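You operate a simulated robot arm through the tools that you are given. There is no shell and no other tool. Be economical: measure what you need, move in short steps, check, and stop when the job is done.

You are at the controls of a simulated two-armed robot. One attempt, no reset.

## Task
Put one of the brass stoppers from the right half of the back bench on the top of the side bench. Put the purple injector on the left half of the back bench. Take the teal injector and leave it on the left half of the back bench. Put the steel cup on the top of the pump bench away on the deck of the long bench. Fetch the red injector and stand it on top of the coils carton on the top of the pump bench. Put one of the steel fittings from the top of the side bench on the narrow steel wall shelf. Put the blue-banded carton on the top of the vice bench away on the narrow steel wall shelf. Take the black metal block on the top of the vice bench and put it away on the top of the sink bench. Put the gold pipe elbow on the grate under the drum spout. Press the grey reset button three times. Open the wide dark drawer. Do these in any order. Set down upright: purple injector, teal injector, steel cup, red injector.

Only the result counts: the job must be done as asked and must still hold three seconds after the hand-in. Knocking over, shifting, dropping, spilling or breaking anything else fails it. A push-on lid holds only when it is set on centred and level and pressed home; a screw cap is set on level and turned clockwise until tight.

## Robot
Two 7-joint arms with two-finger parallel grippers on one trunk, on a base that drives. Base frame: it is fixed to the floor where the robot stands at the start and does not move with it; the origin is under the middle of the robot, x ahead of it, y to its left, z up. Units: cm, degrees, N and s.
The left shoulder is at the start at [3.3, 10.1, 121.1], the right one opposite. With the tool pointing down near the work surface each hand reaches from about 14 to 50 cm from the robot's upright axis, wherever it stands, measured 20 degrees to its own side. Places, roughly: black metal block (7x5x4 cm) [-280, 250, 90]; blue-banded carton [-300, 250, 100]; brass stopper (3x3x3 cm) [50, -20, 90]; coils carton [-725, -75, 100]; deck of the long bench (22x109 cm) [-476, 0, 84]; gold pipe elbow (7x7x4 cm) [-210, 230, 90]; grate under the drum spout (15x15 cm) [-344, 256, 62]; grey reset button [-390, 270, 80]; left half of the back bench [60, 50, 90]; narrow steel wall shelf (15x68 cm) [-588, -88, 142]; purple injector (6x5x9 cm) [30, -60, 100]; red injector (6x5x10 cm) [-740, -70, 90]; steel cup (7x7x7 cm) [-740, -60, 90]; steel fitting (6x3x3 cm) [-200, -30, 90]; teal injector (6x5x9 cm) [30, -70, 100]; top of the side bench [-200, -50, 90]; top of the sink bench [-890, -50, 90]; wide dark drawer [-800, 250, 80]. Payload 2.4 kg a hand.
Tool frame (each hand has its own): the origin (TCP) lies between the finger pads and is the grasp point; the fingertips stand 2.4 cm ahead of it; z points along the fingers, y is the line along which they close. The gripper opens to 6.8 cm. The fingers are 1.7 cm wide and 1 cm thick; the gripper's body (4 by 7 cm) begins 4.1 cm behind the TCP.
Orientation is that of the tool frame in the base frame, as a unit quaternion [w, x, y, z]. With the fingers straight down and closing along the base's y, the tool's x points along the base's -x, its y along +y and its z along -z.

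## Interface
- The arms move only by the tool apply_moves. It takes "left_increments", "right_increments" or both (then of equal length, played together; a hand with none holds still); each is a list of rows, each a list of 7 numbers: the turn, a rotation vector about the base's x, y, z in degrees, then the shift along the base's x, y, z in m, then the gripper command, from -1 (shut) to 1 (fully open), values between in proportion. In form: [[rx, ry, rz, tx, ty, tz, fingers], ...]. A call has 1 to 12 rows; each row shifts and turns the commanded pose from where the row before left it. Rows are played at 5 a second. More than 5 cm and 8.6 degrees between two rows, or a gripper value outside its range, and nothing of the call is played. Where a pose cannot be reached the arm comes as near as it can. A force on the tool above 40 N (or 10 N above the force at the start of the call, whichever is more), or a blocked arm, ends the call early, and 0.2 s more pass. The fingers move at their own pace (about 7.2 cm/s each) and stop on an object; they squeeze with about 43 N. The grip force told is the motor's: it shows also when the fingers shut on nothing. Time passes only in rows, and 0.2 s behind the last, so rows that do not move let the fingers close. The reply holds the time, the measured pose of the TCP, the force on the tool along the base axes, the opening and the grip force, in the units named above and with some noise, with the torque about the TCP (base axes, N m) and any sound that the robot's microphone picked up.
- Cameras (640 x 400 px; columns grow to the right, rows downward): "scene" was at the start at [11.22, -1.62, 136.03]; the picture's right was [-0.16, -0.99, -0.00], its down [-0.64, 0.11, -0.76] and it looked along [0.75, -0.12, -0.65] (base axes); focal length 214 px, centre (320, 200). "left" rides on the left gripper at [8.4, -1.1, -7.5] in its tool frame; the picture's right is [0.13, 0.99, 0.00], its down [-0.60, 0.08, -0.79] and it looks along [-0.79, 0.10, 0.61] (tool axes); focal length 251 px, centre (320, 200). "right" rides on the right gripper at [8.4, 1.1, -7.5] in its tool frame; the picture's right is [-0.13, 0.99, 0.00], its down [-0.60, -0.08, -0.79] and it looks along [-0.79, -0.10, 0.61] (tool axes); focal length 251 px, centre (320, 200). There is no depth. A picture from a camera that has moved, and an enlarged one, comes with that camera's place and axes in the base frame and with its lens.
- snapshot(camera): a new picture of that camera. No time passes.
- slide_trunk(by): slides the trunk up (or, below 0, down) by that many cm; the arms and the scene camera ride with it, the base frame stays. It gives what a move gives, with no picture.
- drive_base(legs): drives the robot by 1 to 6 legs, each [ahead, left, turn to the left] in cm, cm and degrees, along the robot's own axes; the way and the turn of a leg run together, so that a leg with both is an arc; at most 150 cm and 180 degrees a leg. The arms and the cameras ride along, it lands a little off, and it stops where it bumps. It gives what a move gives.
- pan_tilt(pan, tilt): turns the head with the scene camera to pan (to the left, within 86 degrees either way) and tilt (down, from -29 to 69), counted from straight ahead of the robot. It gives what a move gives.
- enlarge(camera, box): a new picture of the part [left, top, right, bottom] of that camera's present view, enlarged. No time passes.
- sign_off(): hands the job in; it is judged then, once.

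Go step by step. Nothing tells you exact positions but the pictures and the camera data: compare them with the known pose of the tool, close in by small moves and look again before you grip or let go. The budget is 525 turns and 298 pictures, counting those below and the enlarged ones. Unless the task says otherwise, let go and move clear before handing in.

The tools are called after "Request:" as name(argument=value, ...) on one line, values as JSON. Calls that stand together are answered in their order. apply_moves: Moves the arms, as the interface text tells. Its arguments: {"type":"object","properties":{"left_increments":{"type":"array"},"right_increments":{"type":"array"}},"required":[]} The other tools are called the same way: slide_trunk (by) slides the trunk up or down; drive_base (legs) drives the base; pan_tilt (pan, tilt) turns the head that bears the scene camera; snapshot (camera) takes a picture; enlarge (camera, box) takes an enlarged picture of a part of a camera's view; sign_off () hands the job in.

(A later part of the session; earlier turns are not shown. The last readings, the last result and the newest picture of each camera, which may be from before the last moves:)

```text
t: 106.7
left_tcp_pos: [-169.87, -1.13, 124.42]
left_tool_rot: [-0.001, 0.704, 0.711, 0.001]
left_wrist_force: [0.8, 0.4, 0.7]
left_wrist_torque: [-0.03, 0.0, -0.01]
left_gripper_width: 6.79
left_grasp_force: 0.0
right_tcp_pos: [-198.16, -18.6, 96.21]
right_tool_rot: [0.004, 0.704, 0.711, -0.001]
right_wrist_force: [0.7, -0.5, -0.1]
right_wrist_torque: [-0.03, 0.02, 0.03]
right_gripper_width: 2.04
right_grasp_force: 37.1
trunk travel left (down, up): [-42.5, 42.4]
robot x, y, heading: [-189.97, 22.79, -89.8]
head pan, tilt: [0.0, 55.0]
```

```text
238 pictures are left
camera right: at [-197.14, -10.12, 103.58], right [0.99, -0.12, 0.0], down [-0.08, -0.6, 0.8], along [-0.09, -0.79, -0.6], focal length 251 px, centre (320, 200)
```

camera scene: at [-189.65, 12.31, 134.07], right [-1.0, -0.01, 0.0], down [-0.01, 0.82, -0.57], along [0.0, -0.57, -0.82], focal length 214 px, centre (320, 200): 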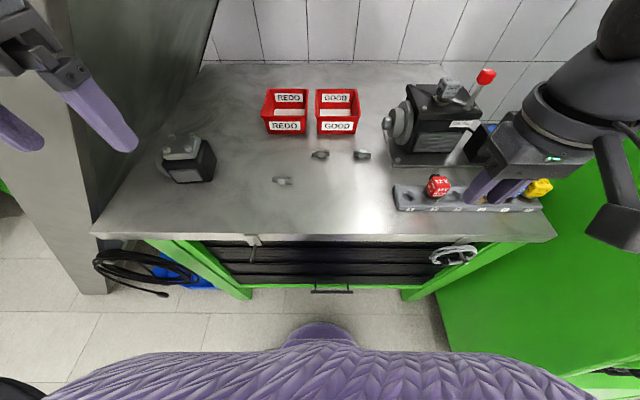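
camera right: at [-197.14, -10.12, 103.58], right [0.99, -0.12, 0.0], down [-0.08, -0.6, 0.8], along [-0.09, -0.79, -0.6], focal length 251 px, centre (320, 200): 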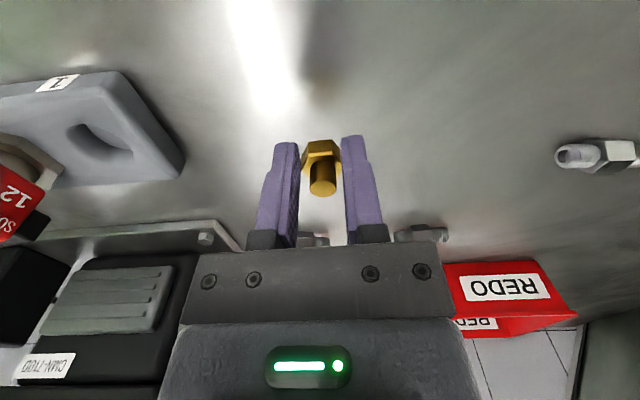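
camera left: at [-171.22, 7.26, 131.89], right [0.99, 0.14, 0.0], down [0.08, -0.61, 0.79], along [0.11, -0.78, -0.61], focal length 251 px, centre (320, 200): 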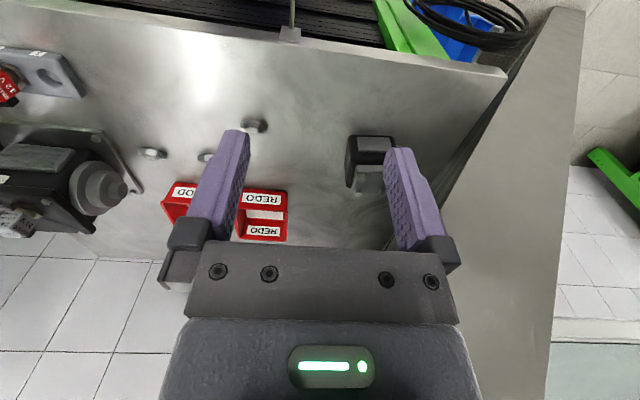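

Request:
apply_moves(right_increments=[[0, 0, 0, 0, 0, -0.022, -1], [0, 0, 0, 0, 0, -0.003, -1], [0, 0, 0, 0, 0, -0.002, -1], [0, 0, 0, 0, 0, -0.002, -1], [0, 0, 0, 0, 0, 0, -1]])

```text
t: 107.8
left_tcp_pos: [-169.85, -1.14, 124.33]
left_tool_rot: [-0.001, 0.704, 0.71, 0.001]
left_wrist_force: [0.8, -0.9, 0.2]
left_wrist_torque: [0.02, -0.03, -0.01]
left_gripper_width: 6.81
left_grasp_force: 0.1
right_tcp_pos: [-198.12, -18.79, 93.36]
right_tool_rot: [0.004, 0.703, 0.711, -0.002]
right_wrist_force: [0.3, -0.2, -0.2]
right_wrist_torque: [-0.02, 0.03, 0.0]
right_gripper_width: 2.06
right_grasp_force: 38.1
trunk travel left (down, up): [-42.5, 42.4]
robot x, y, heading: [-189.82, 22.62, -89.7]
head pan, tilt: [0.0, 55.0]
```

Request:
apply_moves(right_increments=[[0, 0, 0, 0, 0, -0.002, -1], [0, 0, 0, 0, 0, -0.002, -1], [0, 0, 0, 0, 0, -0.002, -1], [0, 0, 0, 0, 0, 0, -1]])

Request:
snapshot(camera="right")

```text
t: 108.8
left_tcp_pos: [-169.92, -1.06, 124.6]
left_tool_rot: [0.0, 0.704, 0.71, 0.0]
left_wrist_force: [0.2, 0.9, -0.2]
left_wrist_torque: [-0.01, 0.0, 0.03]
left_gripper_width: 6.84
left_grasp_force: 0.1
right_tcp_pos: [-197.99, -18.55, 93.02]
right_tool_rot: [0.005, 0.703, 0.711, -0.003]
right_wrist_force: [-1.3, -6.7, 31.9]
right_wrist_torque: [-0.47, 0.05, 0.0]
right_gripper_width: 2.07
right_grasp_force: 38.1
trunk travel left (down, up): [-42.5, 42.4]
robot x, y, heading: [-190.12, 22.65, -89.7]
head pan, tilt: [0.0, 55.0]
```

```text
237 pictures are left
camera right: at [-197.02, -10.11, 100.25], right [0.99, -0.12, 0.01], down [-0.08, -0.6, 0.8], along [-0.09, -0.79, -0.6], focal length 251 px, centre (320, 200)
```

right: 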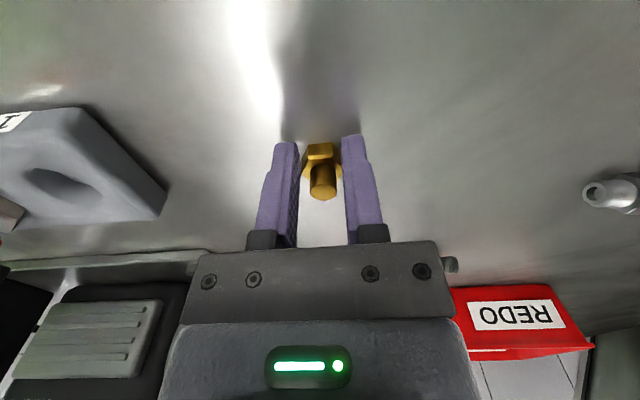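

In contact. I'll release, rise and retract.

Request:
apply_moves(right_increments=[[0, 0, 0, 0, 0, 0.002, -1], [0, 0, 0, 0, 0, 0, 0.0], [0, 0, 0, 0, 0, 0, 0.3], [0, 0, 0, 0, 0, 0.03, 0.3], [0, 0, 0, 0, 0, 0.045, 0.3], [0, 0, 0, 0, 0, 0.045, 0.3], [0, 0, 0, 0, 0, 0.045, 0.3], [0, 0, 0, 0, 0, 0.045, 0.3], [0, 0, 0, -0.03, 0.03, 0, 0.3], [0, 0, 0, -0.03, 0.03, 0, 0.3], [0, 0, 0, -0.03, 0.03, 0, 0.3], [0, 0, 0, 0, 0.045, 0, 0.3]])

Request:
apply_moves(left_increments=[[0, 0, 0, -0.025, -0.04, 0, 0.5], [0, 0, 0, -0.025, -0.04, 0, 0.5], [0, 0, 0, -0.025, -0.04, 0, 0.5], [0, 0, 0, -0.02, -0.04, 0, 0.5], [0, 0, 0, 0, -0.045, 0, 0.5], [0, 0, 0, 0, -0.02, -0.04, 0.5], [0, 0, 0, 0, 0, -0.045, 0.5], [0, 0, 0, 0, 0, -0.045, 0.5], [0, 0, 0, 0, 0, -0.045, 0.5], [0, 0, 0, 0, 0, -0.03, 0.5], [0, 0, 0, 0, 0, 0, 0.5]])

Request:
snapshot(camera="left")

Request:
snapshot(camera="scene")

```text
t: 111.5
left_tcp_pos: [-169.97, -1.06, 124.52]
left_tool_rot: [-0.001, 0.704, 0.71, 0.001]
left_wrist_force: [0.6, -0.8, -0.8]
left_wrist_torque: [-0.01, 0.01, -0.02]
left_gripper_width: 6.78
left_grasp_force: 0.0
right_tcp_pos: [-206.77, -5.01, 113.53]
right_tool_rot: [0.004, 0.703, 0.711, -0.001]
right_wrist_force: [0.8, -0.2, 0.1]
right_wrist_torque: [-0.04, -0.01, 0.0]
right_gripper_width: 4.42
right_grasp_force: 0.1
trunk travel left (down, up): [-42.5, 42.4]
robot x, y, heading: [-189.83, 22.77, -89.4]
head pan, tilt: [0.0, 55.0]
```

```text
t: 112.7
left_tcp_pos: [-179.87, -23.33, 117.61]
left_tool_rot: [0.033, 0.759, 0.646, 0.067]
left_wrist_force: [-3.0, -1.7, -1.2]
left_wrist_torque: [0.21, -0.13, 0.0]
left_gripper_width: 5.09
left_grasp_force: 0.0
right_tcp_pos: [-203.66, -12.27, 109.75]
right_tool_rot: [-0.036, 0.653, 0.757, 0.002]
right_wrist_force: [-1.7, -0.7, -1.3]
right_wrist_torque: [0.06, -0.19, -0.06]
right_gripper_width: 4.42
right_grasp_force: 0.1
trunk travel left (down, up): [-42.5, 42.4]
robot x, y, heading: [-188.61, 23.02, -87.2]
head pan, tilt: [0.0, 55.0]
stopped in row 6 (left hand): the arm was blocked; the commanded pose is now the measured one
```

```text
236 pictures are left
camera left: at [-180.82, -15.07, 125.36], right [0.99, -0.03, 0.14], down [-0.13, -0.64, 0.76], along [0.07, -0.77, -0.63], focal length 251 px, centre (320, 200)
```

left: 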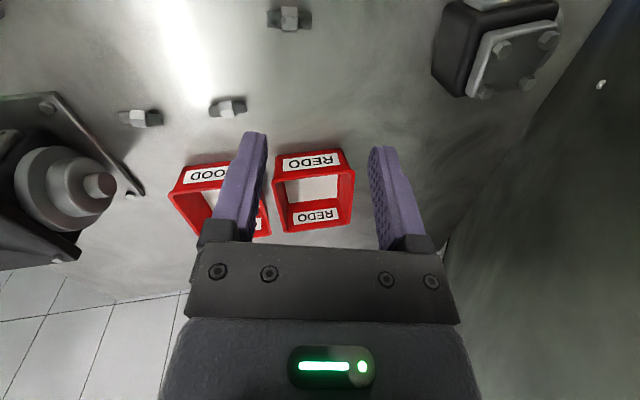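

```text
235 pictures are left
camera scene: at [-188.32, 11.56, 133.99], right [-1.0, -0.05, 0.0], down [-0.04, 0.83, -0.56], along [0.03, -0.56, -0.83], focal length 214 px, centre (320, 200)
```

scene: 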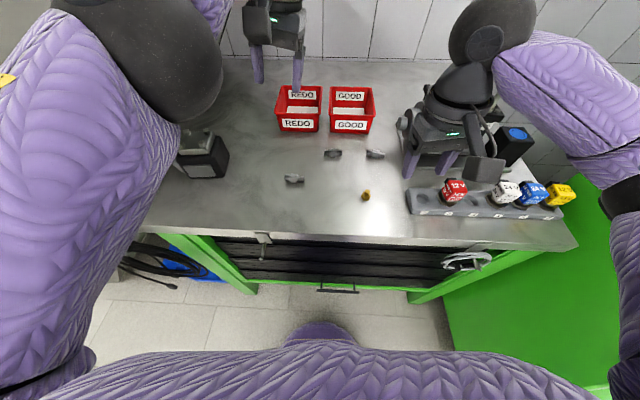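

The left arm's elbow hit the stair stringer, but the stopper stands fine on the bench. I'll back both hands out and level them.

Request:
apply_moves(left_increments=[[0, 0, 0, 0.01, 0.045, 0.01, 0.5], [0, 0, 0, 0.01, 0.045, 0.01, 0.5], [0, 0, 0, 0.01, 0.045, 0.01, 0.5], [-1, 4, 4, 0.01, 0.04, 0.01, 0.5], [-1, 4, 4, 0.01, 0.02, 0, 0.5], [0, 0, 4, 0, 0, 0, 0.5]], right_increments=[[0, 0, 0, 0, 0.02, 0.02, 0.5], [0, 0, 0, 0, 0.02, 0.02, 0.5], [0, 0, 0, -0.01, 0.02, 0, 0.5], [-1.5, -1.5, -3, -0.01, 0.02, 0, 0.5], [-1.5, -1.5, -2.6, -0.01, 0, 0, 0.5], [0, 0, 0, 0, 0, 0, 0.5]])

Request:
drive_base(legs=[[-5, 0, -2.5]])

Request:
snapshot(camera="scene")

```text
t: 113.2
left_tcp_pos: [-190.87, -18.81, 125.95]
left_tool_rot: [0.041, 0.806, 0.591, 0.007]
left_wrist_force: [-2.9, 0.0, -0.5]
left_wrist_torque: [-0.11, -0.11, -0.04]
left_gripper_width: 5.1
left_grasp_force: 0.1
right_tcp_pos: [-214.39, -0.66, 116.01]
right_tool_rot: [0.003, 0.761, 0.648, -0.031]
right_wrist_force: [-0.5, -2.5, 1.6]
right_wrist_torque: [0.16, -0.03, -0.01]
right_gripper_width: 5.09
right_grasp_force: 0.0
trunk travel left (down, up): [-42.5, 42.4]
robot x, y, heading: [-190.93, 15.2, -104.2]
head pan, tilt: [0.0, 55.0]
stopped in row 2 (left hand): the arm was blocked; the commanded pose is now the measured one
```

```text
t: 113.9
left_tcp_pos: [-191.81, -25.43, 122.83]
left_tool_rot: [0.007, 0.825, 0.565, 0.009]
left_wrist_force: [-0.5, -1.4, -0.2]
left_wrist_torque: [0.09, -0.03, 0.0]
left_gripper_width: 5.09
left_grasp_force: 0.1
right_tcp_pos: [-214.67, -4.52, 115.04]
right_tool_rot: [-0.025, 0.809, 0.586, -0.025]
right_wrist_force: [-0.6, -1.6, -0.3]
right_wrist_torque: [0.12, 0.0, 0.01]
right_gripper_width: 5.09
right_grasp_force: 0.1
trunk travel left (down, up): [-42.5, 42.4]
robot x, y, heading: [-193.21, 14.58, -109.6]
head pan, tilt: [0.0, 55.0]
stopped in leg 1: the robot was blocked; the commanded pose is now the measured one
```

```text
234 pictures are left
camera scene: at [-196.72, 4.19, 134.01], right [-0.94, 0.33, 0.0], down [0.27, 0.78, -0.57], along [-0.19, -0.54, -0.82], focal length 214 px, centre (320, 200)
```

scene: 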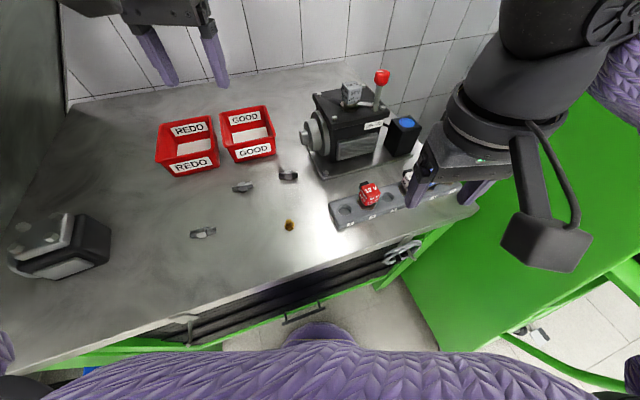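

The left arm is snagged by the stairs and the base has twisted. I'll look left to see what is caught.

Request:
pan_tilt(pan=75, tilt=20)

Request:
snapshot(camera="scene")

Request:
snapshot(camera="left")

```text
t: 115.4
left_tcp_pos: [-191.96, -24.81, 123.09]
left_tool_rot: [0.01, 0.826, 0.564, 0.008]
left_wrist_force: [0.3, 0.1, -0.2]
left_wrist_torque: [-0.01, -0.03, -0.03]
left_gripper_width: 5.09
left_grasp_force: 0.1
right_tcp_pos: [-214.76, -3.94, 115.13]
right_tool_rot: [-0.023, 0.81, 0.585, -0.026]
right_wrist_force: [-0.1, -0.6, -0.3]
right_wrist_torque: [0.03, -0.01, 0.01]
right_gripper_width: 5.13
right_grasp_force: 0.1
trunk travel left (down, up): [-42.5, 42.4]
robot x, y, heading: [-193.67, 14.39, -109.5]
head pan, tilt: [75.0, 20.0]
```

```text
233 pictures are left
camera scene: at [-186.79, 6.43, 139.27], right [-0.57, -0.82, 0.0], down [-0.28, 0.2, -0.94], along [0.77, -0.53, -0.34], focal length 214 px, centre (320, 200)
```

scene: 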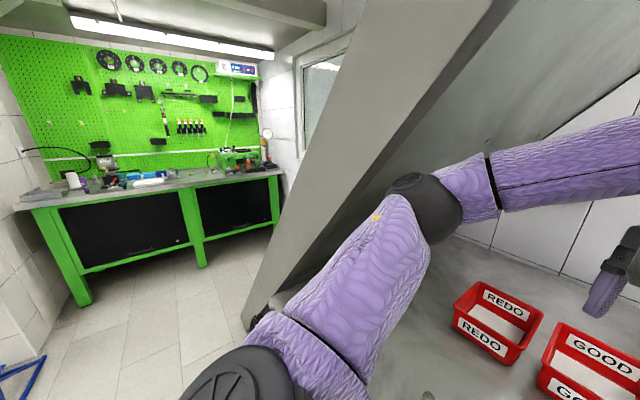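

```text
232 pictures are left
camera left: at [-190.25, -16.45, 130.49], right [0.97, -0.24, 0.02], down [-0.17, -0.59, 0.79], along [-0.18, -0.77, -0.61], focal length 251 px, centre (320, 200)
```

left: 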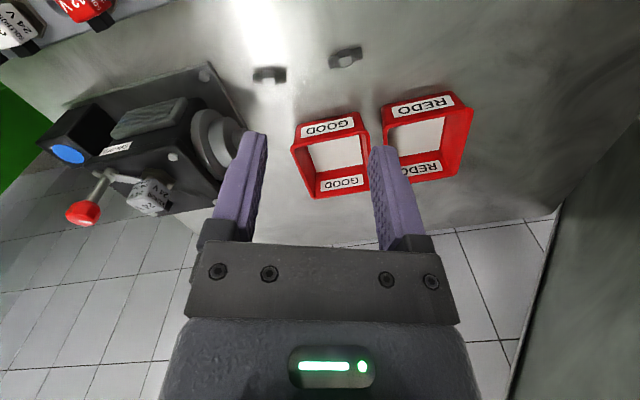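

The left elbow is hooked behind the slanted stringer. I'll slide the base in -x, away from the stairs, before backing off.

Request:
drive_base(legs=[[2.5, -7.5, 0]])

Request:
snapshot(camera="scene")

```text
t: 116.5
left_tcp_pos: [-200.13, -24.5, 123.01]
left_tool_rot: [0.011, 0.825, 0.565, 0.009]
left_wrist_force: [-0.3, 0.3, -0.3]
left_wrist_torque: [-0.01, -0.07, 0.04]
left_gripper_width: 5.08
left_grasp_force: 0.0
right_tcp_pos: [-222.84, -3.69, 115.12]
right_tool_rot: [-0.023, 0.809, 0.587, -0.026]
right_wrist_force: [0.7, -1.1, -0.3]
right_wrist_torque: [0.0, -0.01, 0.01]
right_gripper_width: 5.11
right_grasp_force: 0.1
trunk travel left (down, up): [-42.5, 42.4]
robot x, y, heading: [-201.48, 15.07, -109.6]
head pan, tilt: [75.0, 20.0]
```

```text
231 pictures are left
camera scene: at [-194.92, 6.7, 139.28], right [-0.57, -0.82, 0.0], down [-0.28, 0.19, -0.94], along [0.77, -0.53, -0.34], focal length 214 px, centre (320, 200)
```

scene: 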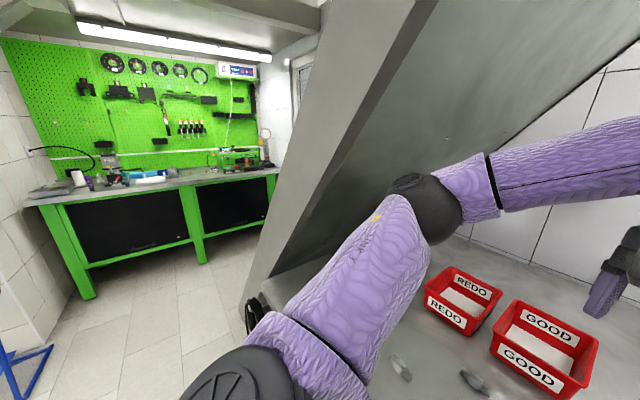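

Free now. I'll back straight out in +y, away from the bench, and then square up.

Request:
drive_base(legs=[[-24, -8, 0], [0, 0, 19.5]])

Request:
pan_tilt(pan=0, tilt=40)

Request:
snapshot(camera="scene")

```text
t: 119.3
left_tcp_pos: [-186.44, 3.66, 123.04]
left_tool_rot: [0.007, 0.716, 0.698, 0.009]
left_wrist_force: [-0.1, 0.3, 0.6]
left_wrist_torque: [-0.03, 0.03, 0.01]
left_gripper_width: 5.09
left_grasp_force: 0.1
right_tcp_pos: [-215.03, 15.55, 115.14]
right_tool_rot: [-0.018, 0.697, 0.716, -0.03]
right_wrist_force: [-0.3, 1.0, 0.4]
right_wrist_torque: [-0.05, 0.03, -0.01]
right_gripper_width: 5.08
right_grasp_force: 0.1
trunk travel left (down, up): [-42.5, 42.4]
robot x, y, heading: [-201.42, 40.42, -90.0]
head pan, tilt: [75.0, 20.0]
```

```text
t: 120.8
left_tcp_pos: [-186.46, 3.77, 123.15]
left_tool_rot: [0.008, 0.716, 0.698, 0.009]
left_wrist_force: [0.8, -0.1, 0.0]
left_wrist_torque: [0.01, 0.02, -0.02]
left_gripper_width: 5.08
left_grasp_force: 0.2
right_tcp_pos: [-215.02, 15.59, 115.1]
right_tool_rot: [-0.018, 0.697, 0.717, -0.029]
right_wrist_force: [0.6, 0.0, 0.0]
right_wrist_torque: [0.03, -0.03, -0.02]
right_gripper_width: 5.12
right_grasp_force: 0.1
trunk travel left (down, up): [-42.5, 42.4]
robot x, y, heading: [-201.5, 40.09, -89.7]
head pan, tilt: [0.0, 40.0]
```

```text
230 pictures are left
camera scene: at [-201.19, 28.66, 136.13], right [-1.0, 0.0, 0.0], down [0.0, 0.64, -0.77], along [0.0, -0.77, -0.64], focal length 214 px, centre (320, 200)
```

scene: 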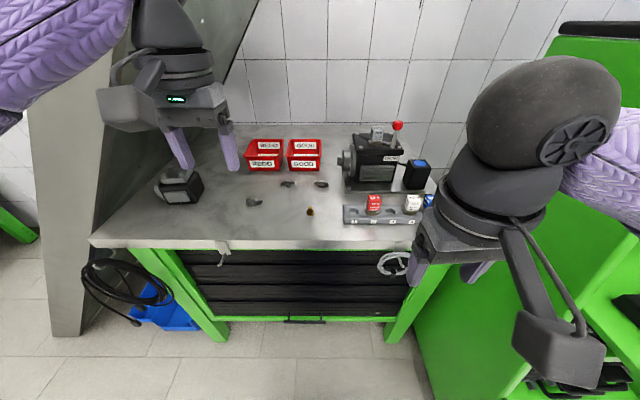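

Nothing on the bench moved. I'll level both tools and tuck the left hand back, then approach so the right hand can reach the nearest fitting at [-179.7, -23.6].

Request:
apply_moves(left_increments=[[0, 1.4, 1.5, 0.01, 0.04, 0, 0.5], [0, 0, 0, 0.01, 0.04, 0, 0.5], [0, 0, 0, 0.01, 0.04, 0, 0.5], [0, 0, 0, 0.01, 0.04, 0, 0.5], [0, 0, 0, 0.01, 0.02, 0, 0.5], [0, 0, 0, 0, 0, 0, 0.5]], right_increments=[[1, -3.8, -1.6, 0, 0, 0, 0.5], [0, 0, 0, 0, 0, 0, 0.5], [0, 0, 0, 0, 0, 0, 0.5], [0, 0, 0, 0, 0, 0, 0.5], [0, 0, 0, 0, 0, 0, 0.5], [0, 0, 0, 0, 0, 0, 0.5]])

Request:
drive_base(legs=[[0, 8.5, 0], [22, 0, 0]])

Request:
pan_tilt(pan=0, tilt=55)

Request:
snapshot(camera="scene")

```text
t: 122.2
left_tcp_pos: [-181.44, 21.64, 123.22]
left_tool_rot: [-0.001, 0.707, 0.707, 0.001]
left_wrist_force: [0.0, 0.0, -0.3]
left_wrist_torque: [0.0, -0.02, 0.01]
left_gripper_width: 5.1
left_grasp_force: 0.1
right_tcp_pos: [-215.02, 15.49, 115.04]
right_tool_rot: [-0.001, 0.707, 0.707, 0.0]
right_wrist_force: [0.3, 0.3, 0.0]
right_wrist_torque: [0.0, 0.01, -0.01]
right_gripper_width: 5.08
right_grasp_force: 0.0
trunk travel left (down, up): [-42.5, 42.4]
robot x, y, heading: [-201.19, 40.04, -90.0]
head pan, tilt: [0.0, 40.0]
```

```text
t: 124.6
left_tcp_pos: [-172.94, -0.33, 123.12]
left_tool_rot: [-0.001, 0.705, 0.709, 0.001]
left_wrist_force: [-0.1, 0.5, 0.1]
left_wrist_torque: [0.01, -0.03, -0.02]
left_gripper_width: 5.1
left_grasp_force: 0.1
right_tcp_pos: [-206.35, -6.47, 115.21]
right_tool_rot: [-0.002, 0.706, 0.708, 0.001]
right_wrist_force: [-0.6, -0.1, -0.2]
right_wrist_torque: [0.0, -0.01, 0.02]
right_gripper_width: 5.09
right_grasp_force: 0.0
trunk travel left (down, up): [-42.5, 42.4]
robot x, y, heading: [-192.34, 18.04, -89.9]
head pan, tilt: [0.0, 40.0]
```

```text
t: 125.4
left_tcp_pos: [-172.97, -0.3, 123.16]
left_tool_rot: [0.0, 0.706, 0.708, 0.001]
left_wrist_force: [0.1, 0.3, 0.0]
left_wrist_torque: [0.03, 0.02, 0.0]
left_gripper_width: 5.09
left_grasp_force: 0.0
right_tcp_pos: [-206.42, -6.45, 115.16]
right_tool_rot: [-0.001, 0.707, 0.708, -0.001]
right_wrist_force: [0.2, -0.8, -0.5]
right_wrist_torque: [0.0, 0.0, 0.02]
right_gripper_width: 5.1
right_grasp_force: 0.1
trunk travel left (down, up): [-42.5, 42.4]
robot x, y, heading: [-192.45, 18.36, -89.7]
head pan, tilt: [0.0, 55.0]
```

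```text
229 pictures are left
camera scene: at [-192.67, 8.02, 134.07], right [-1.0, -0.01, 0.0], down [-0.01, 0.82, -0.57], along [0.0, -0.57, -0.82], focal length 214 px, centre (320, 200)
```

scene: 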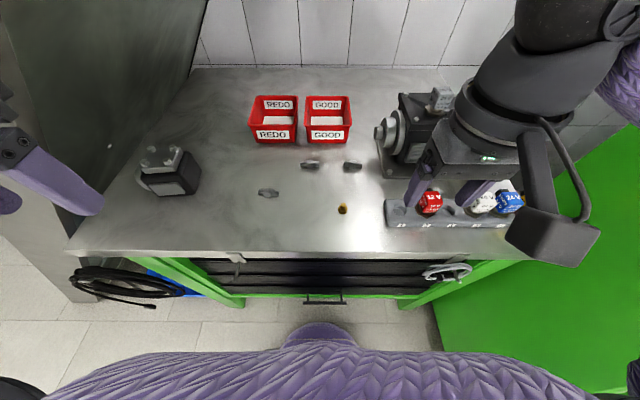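

The fitting's long axis lies along x, so I'll rotate the right tool 90° to close along y while moving over it.

Request:
apply_moves(right_increments=[[0, 0, 8.2, 0.022, -0.01, 0, 0.5], [0, 0, 8.2, 0.022, -0.01, 0, 0.5], [0, 0, 8.2, 0.022, -0.015, 0, 0.5], [0, 0, 8.2, 0.022, -0.015, 0, 0.5], [0, 0, 8.2, 0.022, -0.015, 0, 0.5], [0, 0, 8.2, 0.022, -0.015, 0, 0.5], [0, 0, 8.2, 0.022, -0.015, 0, 0.5], [0, 0, 8.2, 0.022, -0.015, 0, 0.5], [0, 0, 8.2, 0.022, -0.015, 0, 0.5], [0, 0, 8.2, 0.022, -0.015, 0, 0.5], [0, 0, 8, 0.022, -0.015, 0, 0.5], [0, 0, 0, 0.022, -0.015, 0, 0.5]])

Request:
snapshot(camera="right")

Request:
snapshot(camera="scene")

```text
t: 127.3
left_tcp_pos: [-172.9, -0.19, 123.31]
left_tool_rot: [-0.001, 0.706, 0.708, 0.001]
left_wrist_force: [-0.3, 0.3, -1.2]
left_wrist_torque: [-0.01, 0.01, 0.01]
left_gripper_width: 5.12
left_grasp_force: 0.1
right_tcp_pos: [-187.45, -18.25, 114.9]
right_tool_rot: [0.004, 0.183, 0.983, -0.001]
right_wrist_force: [1.2, -0.1, -0.7]
right_wrist_torque: [-0.05, -0.02, -0.02]
right_gripper_width: 5.13
right_grasp_force: 0.0
trunk travel left (down, up): [-42.5, 42.4]
robot x, y, heading: [-192.72, 18.24, -89.5]
head pan, tilt: [0.0, 55.0]
stopped in row 9 (right hand): the force on the tool passed its limit at 85 N (the readings are from after the stop); the commanded pose is now the measured one
```

```text
228 pictures are left
camera right: at [-194.99, -14.11, 122.32], right [0.48, 0.88, 0.0], down [0.53, -0.29, 0.8], along [0.7, -0.38, -0.6], focal length 251 px, centre (320, 200)
```

right: 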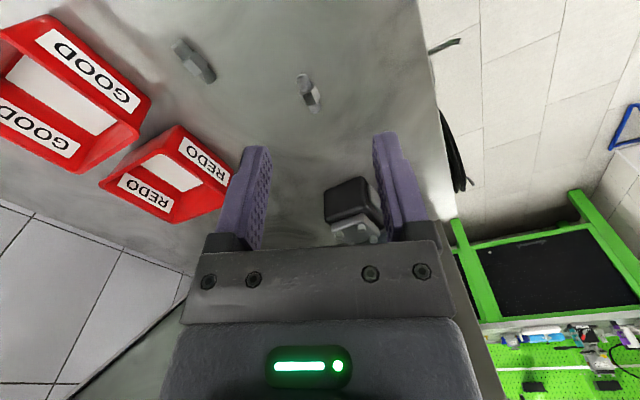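

```text
227 pictures are left
camera scene: at [-192.67, 8.03, 134.07], right [-1.0, -0.01, 0.0], down [-0.01, 0.82, -0.57], along [0.0, -0.57, -0.82], focal length 214 px, centre (320, 200)
```

scene: 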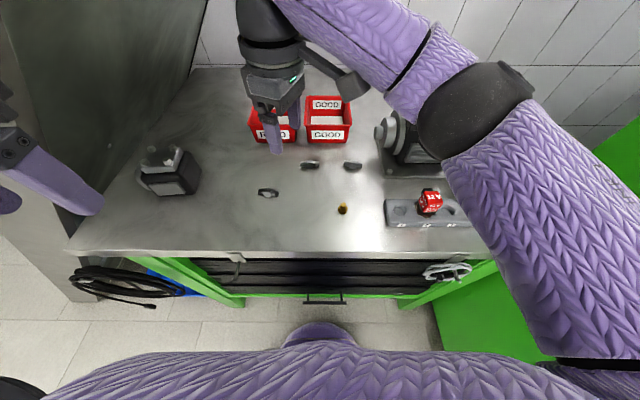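

There was a force spike, but everything looks in place. I need only about 13° more yaw, since the fitting's axis is tilted -8°. I'll continue in smaller steps.

Request:
apply_moves(right_increments=[[0, 0, 3, 0.013, -0.01, 0, 0.5], [0, 0, 3, 0.013, -0.01, 0, 0.5], [0, 0, 3, 0.013, -0.01, 0, 0.5], [0, 0, 3, 0.013, -0.01, 0, 0.5], [0, 0, 1, 0.013, -0.01, 0, 0.5], [0, 0, 0, 0.01, -0.005, 0, 0.5], [0, 0, 0, 0, 0, 0, 0.5]])

Request:
snapshot(camera="right")

Request:
snapshot(camera="scene")

```text
t: 128.9
left_tcp_pos: [-173.0, -0.31, 123.17]
left_tool_rot: [0.0, 0.706, 0.709, 0.001]
left_wrist_force: [-0.2, -0.6, -0.2]
left_wrist_torque: [-0.02, -0.01, -0.02]
left_gripper_width: 5.1
left_grasp_force: 0.1
right_tcp_pos: [-182.3, -21.53, 114.69]
right_tool_rot: [0.003, 0.073, 0.997, 0.001]
right_wrist_force: [-0.8, 0.3, 0.1]
right_wrist_torque: [-0.01, 0.04, -0.03]
right_gripper_width: 5.09
right_grasp_force: 0.0
right hand out of reach, approached as far as the arm can: row 4, 5, 6
trunk travel left (down, up): [-42.5, 42.4]
robot x, y, heading: [-192.86, 18.35, -89.5]
head pan, tilt: [0.0, 55.0]
```

```text
226 pictures are left
camera right: at [-190.44, -19.08, 122.04], right [0.27, 0.96, 0.0], down [0.58, -0.17, 0.8], along [0.77, -0.22, -0.6], focal length 251 px, centre (320, 200)
```

right: 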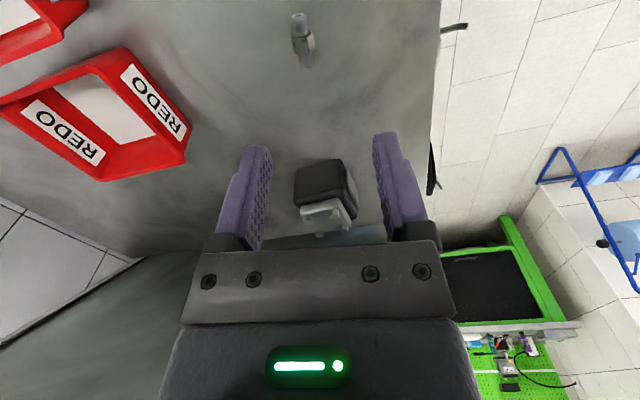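

```text
225 pictures are left
camera scene: at [-192.65, 8.02, 134.06], right [-1.0, -0.01, 0.0], down [-0.01, 0.82, -0.57], along [0.0, -0.57, -0.82], focal length 214 px, centre (320, 200)
```

scene: 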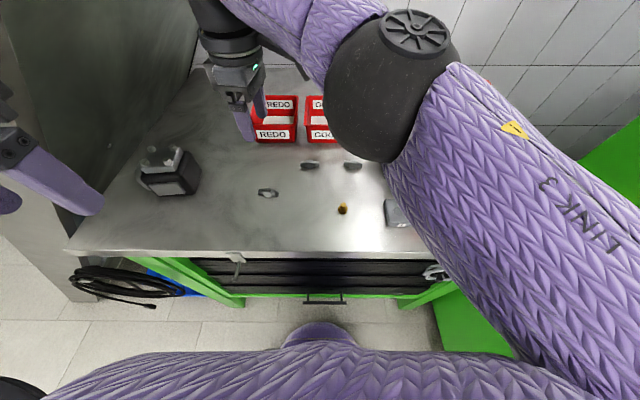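

The target is just out of reach. I'll check clearance on the left before shifting the base closer.

Request:
pan_tilt(pan=80, tilt=25)

Request:
snapshot(camera="scene")

```text
t: 130.4
left_tcp_pos: [-172.86, -0.2, 123.07]
left_tool_rot: [0.0, 0.706, 0.708, 0.0]
left_wrist_force: [0.2, 0.0, 0.3]
left_wrist_torque: [0.0, -0.01, 0.01]
left_gripper_width: 5.12
left_grasp_force: 0.0
right_tcp_pos: [-182.33, -21.37, 114.68]
right_tool_rot: [0.004, 0.073, 0.997, 0.001]
right_wrist_force: [1.1, -0.9, -0.1]
right_wrist_torque: [0.02, 0.01, -0.01]
right_gripper_width: 5.1
right_grasp_force: 0.0
trunk travel left (down, up): [-42.5, 42.4]
robot x, y, heading: [-192.52, 18.31, -89.7]
head pan, tilt: [80.0, 25.0]
```

```text
224 pictures are left
camera scene: at [-183.62, 13.68, 138.46], right [-0.17, -0.99, 0.0], down [-0.42, 0.07, -0.91], along [0.89, -0.15, -0.42], focal length 214 px, centre (320, 200)
```

scene: 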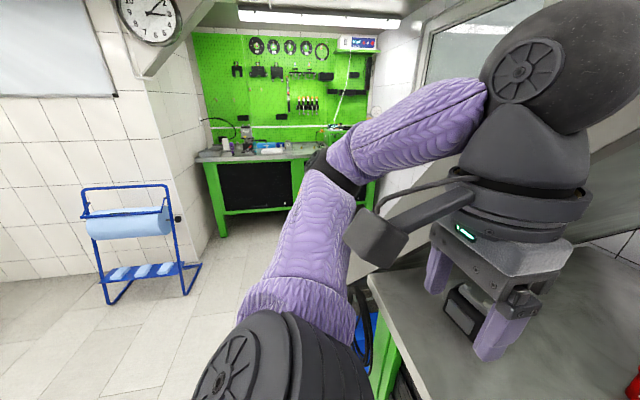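

The left elbow is clear in front of the stringer. I'll shift 4 cm to the left.

Request:
drive_base(legs=[[1, 4, 0]])

Request:
apply_moves(right_increments=[[0, 0, 0, -0.01, -0.01, -0.02, 0.5], [0, 0, 0, 0, 0, -0.03, 0.5], [0, 0, 0, 0, 0, -0.03, 0.5], [0, 0, 0, 0, 0, 0, 0.5]])

Request:
snapshot(camera="right")

```text
t: 131.3
left_tcp_pos: [-168.74, -1.24, 123.09]
left_tool_rot: [-0.001, 0.706, 0.708, 0.0]
left_wrist_force: [-0.4, -0.3, -0.1]
left_wrist_torque: [-0.05, 0.0, 0.0]
left_gripper_width: 5.09
left_grasp_force: 0.0
right_tcp_pos: [-178.21, -22.35, 114.67]
right_tool_rot: [0.003, 0.074, 0.997, 0.001]
right_wrist_force: [-0.1, 0.9, 0.2]
right_wrist_torque: [-0.04, 0.07, 0.0]
right_gripper_width: 5.1
right_grasp_force: 0.0
trunk travel left (down, up): [-42.5, 42.4]
robot x, y, heading: [-188.46, 17.52, -89.3]
head pan, tilt: [80.0, 25.0]
```

```text
t: 132.3
left_tcp_pos: [-168.94, -1.24, 123.16]
left_tool_rot: [0.001, 0.706, 0.708, 0.001]
left_wrist_force: [0.5, 0.6, -0.3]
left_wrist_torque: [0.01, -0.01, 0.02]
left_gripper_width: 5.06
left_grasp_force: 0.0
right_tcp_pos: [-179.27, -23.27, 106.68]
right_tool_rot: [0.004, 0.075, 0.997, 0.0]
right_wrist_force: [0.5, 0.5, -0.6]
right_wrist_torque: [0.01, 0.02, -0.01]
right_gripper_width: 5.1
right_grasp_force: 0.2
trunk travel left (down, up): [-42.5, 42.4]
robot x, y, heading: [-188.77, 17.21, -89.6]
head pan, tilt: [80.0, 25.0]
```

```text
223 pictures are left
camera right: at [-187.49, -20.99, 114.06], right [0.27, 0.96, 0.0], down [0.58, -0.17, 0.8], along [0.77, -0.22, -0.6], focal length 251 px, centre (320, 200)
```

right: 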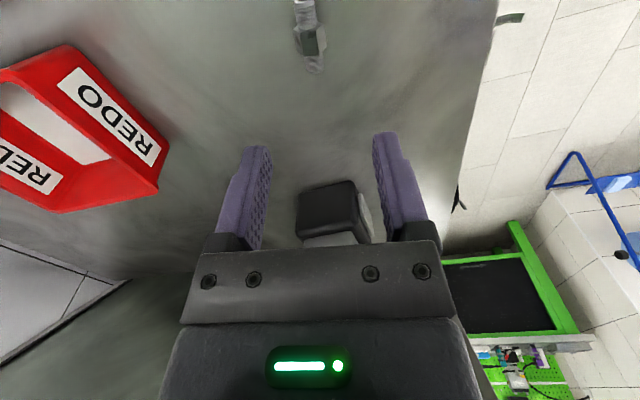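

The fitting centre is at [-179.9, -24.0]. I'll descend to just above the bench.

Request:
apply_moves(right_increments=[[0, 0, 0, -0.006, -0.007, -0.04, 0.5], [0, 0, 0, 0, 0, -0.04, 0.5], [0, 0, 0, 0, 0, -0.035, 0.5], [0, 0, 0, 0, 0, 0, 0.5]])

Request:
snapshot(camera="right")

```text
t: 133.3
left_tcp_pos: [-168.87, -1.23, 123.08]
left_tool_rot: [-0.001, 0.706, 0.708, 0.001]
left_wrist_force: [0.0, -0.4, -0.1]
left_wrist_torque: [0.01, 0.0, 0.01]
left_gripper_width: 5.09
left_grasp_force: 0.0
right_tcp_pos: [-179.85, -24.05, 95.45]
right_tool_rot: [0.004, 0.071, 0.997, 0.001]
right_wrist_force: [-0.2, -0.4, 0.6]
right_wrist_torque: [0.03, -0.03, 0.01]
right_gripper_width: 5.12
right_grasp_force: 0.1
right hand out of reach, approached as far as the arm can: row 3
trunk travel left (down, up): [-42.5, 42.4]
robot x, y, heading: [-188.63, 17.16, -89.7]
head pan, tilt: [80.0, 25.0]
```

```text
222 pictures are left
camera right: at [-188.1, -21.67, 102.85], right [0.27, 0.96, 0.0], down [0.58, -0.16, 0.8], along [0.77, -0.21, -0.6], focal length 251 px, centre (320, 200)
```

right: 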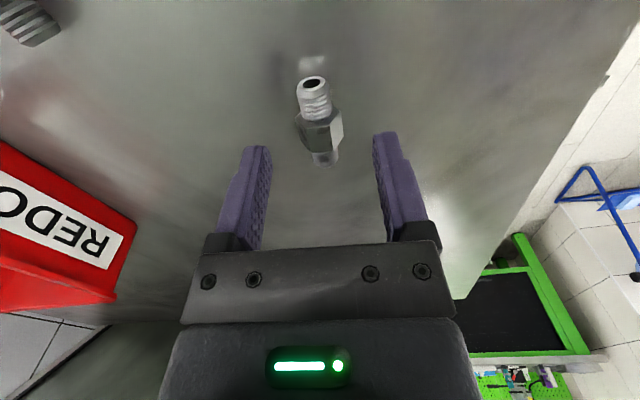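

The arm is at its limit at this height, so I'll lower the trunk 2.6 cm. The hand moves down with it.

Request:
slide_trunk(by=-2.6)

Request:
snapshot(camera="right")

```text
t: 134.0
left_tcp_pos: [-168.89, -1.25, 120.57]
left_tool_rot: [-0.001, 0.706, 0.709, 0.0]
left_wrist_force: [0.2, -1.0, 0.1]
left_wrist_torque: [0.01, 0.01, 0.05]
left_gripper_width: 5.1
left_grasp_force: 0.1
right_tcp_pos: [-179.96, -23.74, 92.72]
right_tool_rot: [0.002, 0.074, 0.997, 0.0]
right_wrist_force: [0.4, 0.3, 0.1]
right_wrist_torque: [0.01, -0.01, 0.03]
right_gripper_width: 5.11
right_grasp_force: 0.0
trunk travel left (down, up): [-39.9, 45.0]
robot x, y, heading: [-188.76, 17.25, -89.5]
head pan, tilt: [80.0, 25.0]
```

```text
221 pictures are left
camera right: at [-188.13, -21.51, 100.19], right [0.27, 0.96, 0.0], down [0.58, -0.17, 0.8], along [0.77, -0.22, -0.6], focal length 251 px, centre (320, 200)
```

right: 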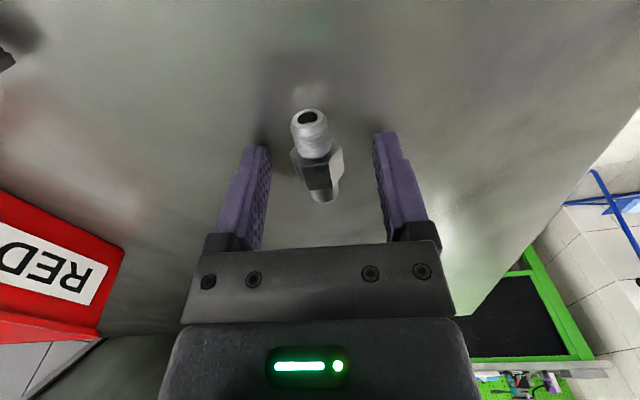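

The fitting's nut is between the fingers. I'll close, then lift.

Request:
apply_moves(right_increments=[[0, 0, 0, 0, 0, 0, 0], [0, 0, 0, 0, 0, 0, -1], [0, 0, 0, 0, 0, 0, -1], [0, 0, 0, 0, 0, 0, -1], [0, 0, 0, 0, 0, 0, -1], [0, 0, 0, 0, 0.005, 0.03, -1], [0, 0, 0, 0, 0.005, 0.03, -1], [0, 0, 0, 0, 0, 0, -1]])

Request:
snapshot(camera="right")

```text
t: 135.8
left_tcp_pos: [-168.95, -1.29, 120.56]
left_tool_rot: [-0.001, 0.706, 0.708, 0.0]
left_wrist_force: [-0.4, 0.3, 0.9]
left_wrist_torque: [0.01, 0.0, 0.05]
left_gripper_width: 5.09
left_grasp_force: 0.0
right_tcp_pos: [-179.96, -22.93, 98.92]
right_tool_rot: [0.004, 0.074, 0.997, 0.001]
right_wrist_force: [0.3, -0.2, -0.9]
right_wrist_torque: [0.01, -0.01, 0.02]
right_gripper_width: 2.44
right_grasp_force: 40.2
trunk travel left (down, up): [-39.9, 45.0]
robot x, y, heading: [-188.91, 17.42, -89.3]
head pan, tilt: [80.0, 25.0]
```

```text
220 pictures are left
camera right: at [-188.15, -20.57, 106.21], right [0.27, 0.96, 0.0], down [0.58, -0.17, 0.8], along [0.77, -0.22, -0.6], focal length 251 px, centre (320, 200)
```

right: 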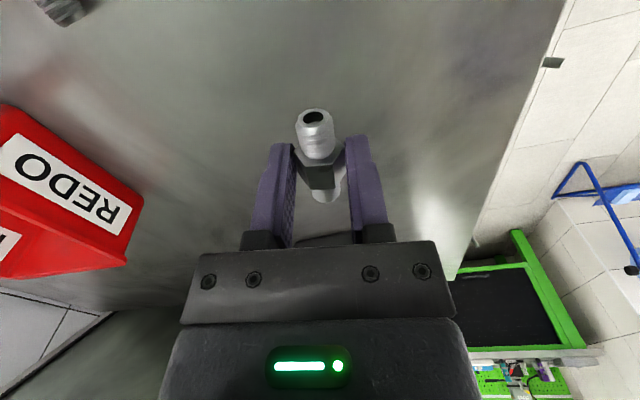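

Gripped. I'll raise the trunk for clearance and back straight away from the bench.

Request:
slide_trunk(by=12)

Request:
drive_base(legs=[[-45, 0, 0]])

Request:
pan_tilt(pan=0, tilt=40)

Request:
snapshot(camera="scene")

```text
t: 137.3
left_tcp_pos: [-168.98, -1.14, 132.51]
left_tool_rot: [-0.001, 0.706, 0.709, 0.001]
left_wrist_force: [-0.1, 0.0, 0.8]
left_wrist_torque: [0.03, 0.0, -0.02]
left_gripper_width: 5.12
left_grasp_force: 0.1
right_tcp_pos: [-179.98, -22.83, 110.82]
right_tool_rot: [0.004, 0.072, 0.997, 0.0]
right_wrist_force: [0.1, -0.9, -1.3]
right_wrist_torque: [0.02, -0.03, 0.01]
right_gripper_width: 2.42
right_grasp_force: 40.5
trunk travel left (down, up): [-51.9, 33.0]
robot x, y, heading: [-188.61, 17.05, -89.8]
head pan, tilt: [80.0, 25.0]
```

```text
t: 140.1
left_tcp_pos: [-169.25, 43.65, 132.46]
left_tool_rot: [0.0, 0.706, 0.708, 0.0]
left_wrist_force: [0.1, 0.2, -0.7]
left_wrist_torque: [0.01, 0.01, 0.0]
left_gripper_width: 5.13
left_grasp_force: 0.0
right_tcp_pos: [-180.24, 22.08, 110.81]
right_tool_rot: [0.003, 0.073, 0.997, 0.001]
right_wrist_force: [-0.1, 0.0, -1.3]
right_wrist_torque: [-0.02, -0.01, -0.01]
right_gripper_width: 2.43
right_grasp_force: 40.3
trunk travel left (down, up): [-51.9, 33.0]
robot x, y, heading: [-189.15, 62.46, -89.8]
head pan, tilt: [80.0, 25.0]
```

```text
t: 141.6
left_tcp_pos: [-169.22, 43.67, 132.59]
left_tool_rot: [-0.001, 0.707, 0.707, 0.001]
left_wrist_force: [-0.2, 0.4, 0.5]
left_wrist_torque: [-0.01, 0.01, 0.03]
left_gripper_width: 5.09
left_grasp_force: 0.0
right_tcp_pos: [-180.18, 22.04, 110.76]
right_tool_rot: [0.004, 0.073, 0.997, 0.001]
right_wrist_force: [-0.4, -0.7, -1.4]
right_wrist_torque: [-0.01, 0.01, -0.01]
right_gripper_width: 2.42
right_grasp_force: 40.1
trunk travel left (down, up): [-51.9, 33.0]
robot x, y, heading: [-188.88, 62.29, -89.5]
head pan, tilt: [0.0, 40.0]
```

```text
219 pictures are left
camera scene: at [-188.95, 51.62, 145.58], right [-1.0, -0.01, 0.0], down [0.0, 0.64, -0.77], along [0.01, -0.77, -0.64], focal length 214 px, centre (320, 200)
```

scene: 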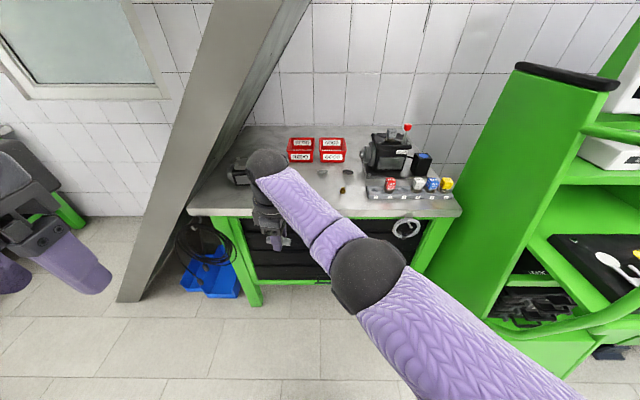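

The bench is intact. I'll bring the right hand back to a normal carry pose while unrotating.

Request:
apply_moves(right_increments=[[0, 0, -8.2, -0.029, 0.015, 0, -1], [0, 0, -8.2, -0.029, 0.015, 0, -1], [0, 0, -8.2, -0.029, 0.015, 0, -1], [0, 0, -8.2, -0.029, 0.015, 0, -1], [0, 0, -8.2, -0.029, 0.015, 0, -1], [0, 0, -8.2, -0.029, 0.015, 0, -1], [0, 0, -8.2, -0.029, 0.015, 0, -1], [0, 0, -8.2, -0.029, 0.015, 0, -1], [0, 0, -8.2, -0.029, 0.015, 0, -1], [0, 0, -8, -0.029, 0.015, 0, -1], [0, 0, 0, 0, 0, 0, -1]])

Request:
pan_tilt(pan=-70, tilt=15)

Request:
snapshot(camera="scene")

Request:
snapshot(camera="right")

```text
t: 142.2
left_tcp_pos: [-169.15, 43.74, 132.49]
left_tool_rot: [-0.001, 0.706, 0.709, 0.001]
left_wrist_force: [-0.4, -0.4, 0.5]
left_wrist_torque: [-0.01, 0.0, 0.0]
left_gripper_width: 5.08
left_grasp_force: 0.1
right_tcp_pos: [-184.74, 24.28, 110.63]
right_tool_rot: [0.01, 0.18, 0.984, -0.007]
right_wrist_force: [0.8, -9.9, -5.4]
right_wrist_torque: [0.37, -0.37, 0.76]
right_gripper_width: 2.43
right_grasp_force: 40.3
trunk travel left (down, up): [-51.9, 33.0]
robot x, y, heading: [-189.35, 62.07, -89.5]
head pan, tilt: [0.0, 40.0]
stopped in row 2 (right hand): the force on the tool passed its limit at 110 N (the readings are from after the stop); the commanded pose is now the measured one
```

```text
t: 143.6
left_tcp_pos: [-169.22, 43.75, 132.53]
left_tool_rot: [-0.002, 0.706, 0.709, 0.0]
left_wrist_force: [0.2, -0.2, -0.3]
left_wrist_torque: [-0.05, 0.01, 0.0]
left_gripper_width: 5.09
left_grasp_force: 0.1
right_tcp_pos: [-184.73, 24.28, 110.65]
right_tool_rot: [0.011, 0.181, 0.983, -0.006]
right_wrist_force: [8.4, -11.2, -10.6]
right_wrist_torque: [0.24, -0.26, 0.41]
right_gripper_width: 2.44
right_grasp_force: 40.5
trunk travel left (down, up): [-51.9, 33.0]
robot x, y, heading: [-188.95, 62.25, -89.7]
head pan, tilt: [-70.0, 15.0]
```

```text
218 pictures are left
camera scene: at [-197.77, 56.86, 149.53], right [-0.35, 0.94, 0.0], down [0.24, 0.09, -0.97], along [-0.91, -0.34, -0.26], focal length 214 px, centre (320, 200)
```

scene: 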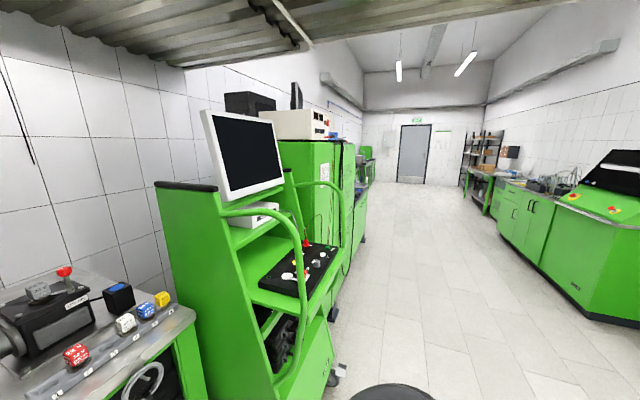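

```text
217 pictures are left
camera right: at [-192.4, 28.42, 117.87], right [0.47, 0.88, -0.01], down [0.52, -0.27, 0.81], along [0.71, -0.39, -0.59], focal length 251 px, centre (320, 200)
```

right: 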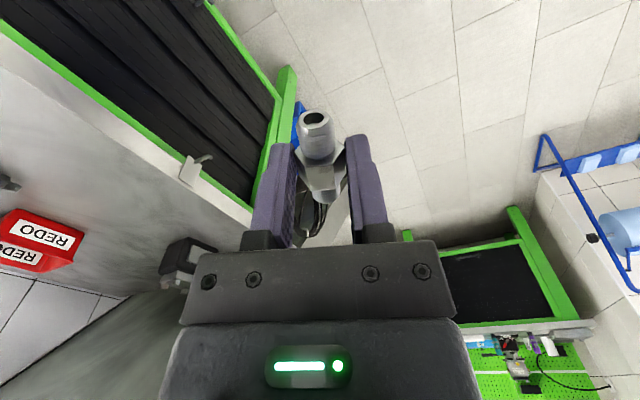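

The wrist's camera bracket seems to hit its own forearm at this angle. I'll rotate back a little, translate first, and turn afterward.

Request:
apply_moves(right_increments=[[0, 0, 4, 0.01, -0.005, 0, -1], [0, 0, 6, 0.01, 0, 0, -1], [0, 0, 2, -0.01, 0.01, 0, -1], [0, 0, 0, -0.03, 0.01, 0, -1], [0, 0, 0, -0.03, 0.015, 0, -1], [0, 0, 0, -0.03, 0.015, 0, -1], [0, 0, 0, -0.03, 0.015, 0, -1], [0, 0, 0, -0.03, 0.015, 0, -1], [0, 0, 0, -0.03, 0.01, 0, -1], [0, 0, 0, -0.03, 0, 0, -1], [0, 0, 0, 0, 0, 0, -1]])

Request:
pan_tilt(pan=-25, tilt=45)

Request:
snapshot(camera="scene")

```text
t: 144.8
left_tcp_pos: [-169.33, 43.76, 132.62]
left_tool_rot: [0.0, 0.706, 0.709, 0.001]
left_wrist_force: [0.0, 0.0, 0.6]
left_wrist_torque: [-0.04, 0.0, 0.0]
left_gripper_width: 5.08
left_grasp_force: 0.0
right_tcp_pos: [-188.9, 26.85, 110.85]
right_tool_rot: [0.015, 0.069, 0.997, -0.009]
right_wrist_force: [0.3, -0.2, -1.4]
right_wrist_torque: [0.04, -0.05, 0.13]
right_gripper_width: 2.42
right_grasp_force: 40.5
trunk travel left (down, up): [-51.9, 33.0]
robot x, y, heading: [-189.22, 62.19, -89.9]
head pan, tilt: [-70.0, 15.0]
stopped in row 5 (right hand): the force on the tool passed its limit at 69 N (the readings are from after the stop); the commanded pose is now the measured one
```

```text
t: 145.9
left_tcp_pos: [-169.25, 43.75, 132.61]
left_tool_rot: [-0.001, 0.706, 0.708, 0.001]
left_wrist_force: [0.0, 0.0, 0.3]
left_wrist_torque: [0.01, -0.02, 0.01]
left_gripper_width: 5.12
left_grasp_force: 0.1
right_tcp_pos: [-189.15, 26.78, 110.79]
right_tool_rot: [0.015, 0.069, 0.997, -0.008]
right_wrist_force: [2.6, -1.7, -2.4]
right_wrist_torque: [0.05, -0.07, 0.16]
right_gripper_width: 2.42
right_grasp_force: 39.7
trunk travel left (down, up): [-51.9, 33.0]
robot x, y, heading: [-188.81, 62.14, -89.6]
head pan, tilt: [-25.0, 45.0]
```

```text
216 pictures are left
camera scene: at [-192.42, 52.73, 144.85], right [-0.91, 0.42, 0.0], down [0.29, 0.64, -0.71], along [-0.3, -0.64, -0.71], focal length 214 px, centre (320, 200)
```

scene: 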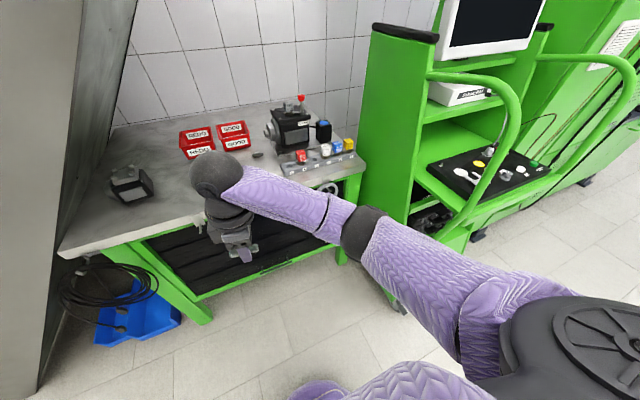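

I'll lower the hand to change the forearm slope, then try the unrotation in small steps.

Request:
apply_moves(right_increments=[[0, 0, 0, 0.01, -0.01, -0.03, -1], [0, 0, 0, 0.01, -0.02, -0.04, -1], [0, 0, 0, 0, -0.02, -0.04, -1], [0, 0, -3, 0, -0.01, -0.03, -1], [0, 0, -4, 0, 0, 0, -1], [0, 0, -4, 0, 0, 0, -1], [0, 0, -4, 0, 0, 0, -1], [0, 0, -4, 0, 0, 0, -1], [0, 0, -4, 0, 0, 0, -1], [0, 0, -4, 0, 0, 0, -1]])

Request:
snapshot(camera="scene")

```text
t: 148.1
left_tcp_pos: [-169.23, 43.81, 132.73]
left_tool_rot: [-0.001, 0.705, 0.709, 0.0]
left_wrist_force: [0.1, -0.6, -1.0]
left_wrist_torque: [0.01, -0.03, 0.03]
left_gripper_width: 5.09
left_grasp_force: 0.0
right_tcp_pos: [-187.09, 20.76, 96.87]
right_tool_rot: [0.013, 0.3, 0.954, -0.012]
right_wrist_force: [-0.2, -0.1, 0.1]
right_wrist_torque: [0.02, -0.01, -0.01]
right_gripper_width: 2.43
right_grasp_force: 40.3
trunk travel left (down, up): [-51.9, 33.0]
robot x, y, heading: [-189.19, 62.08, -89.6]
head pan, tilt: [-25.0, 45.0]
```

```text
215 pictures are left
camera scene: at [-192.41, 52.72, 144.85], right [-0.91, 0.42, 0.0], down [0.29, 0.64, -0.71], along [-0.29, -0.64, -0.71], focal length 214 px, centre (320, 200)
```

scene: 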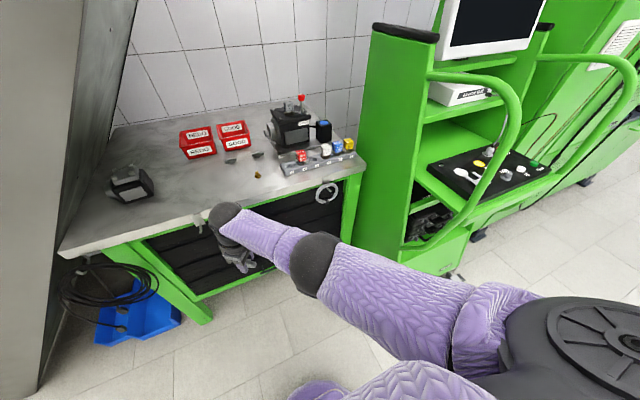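

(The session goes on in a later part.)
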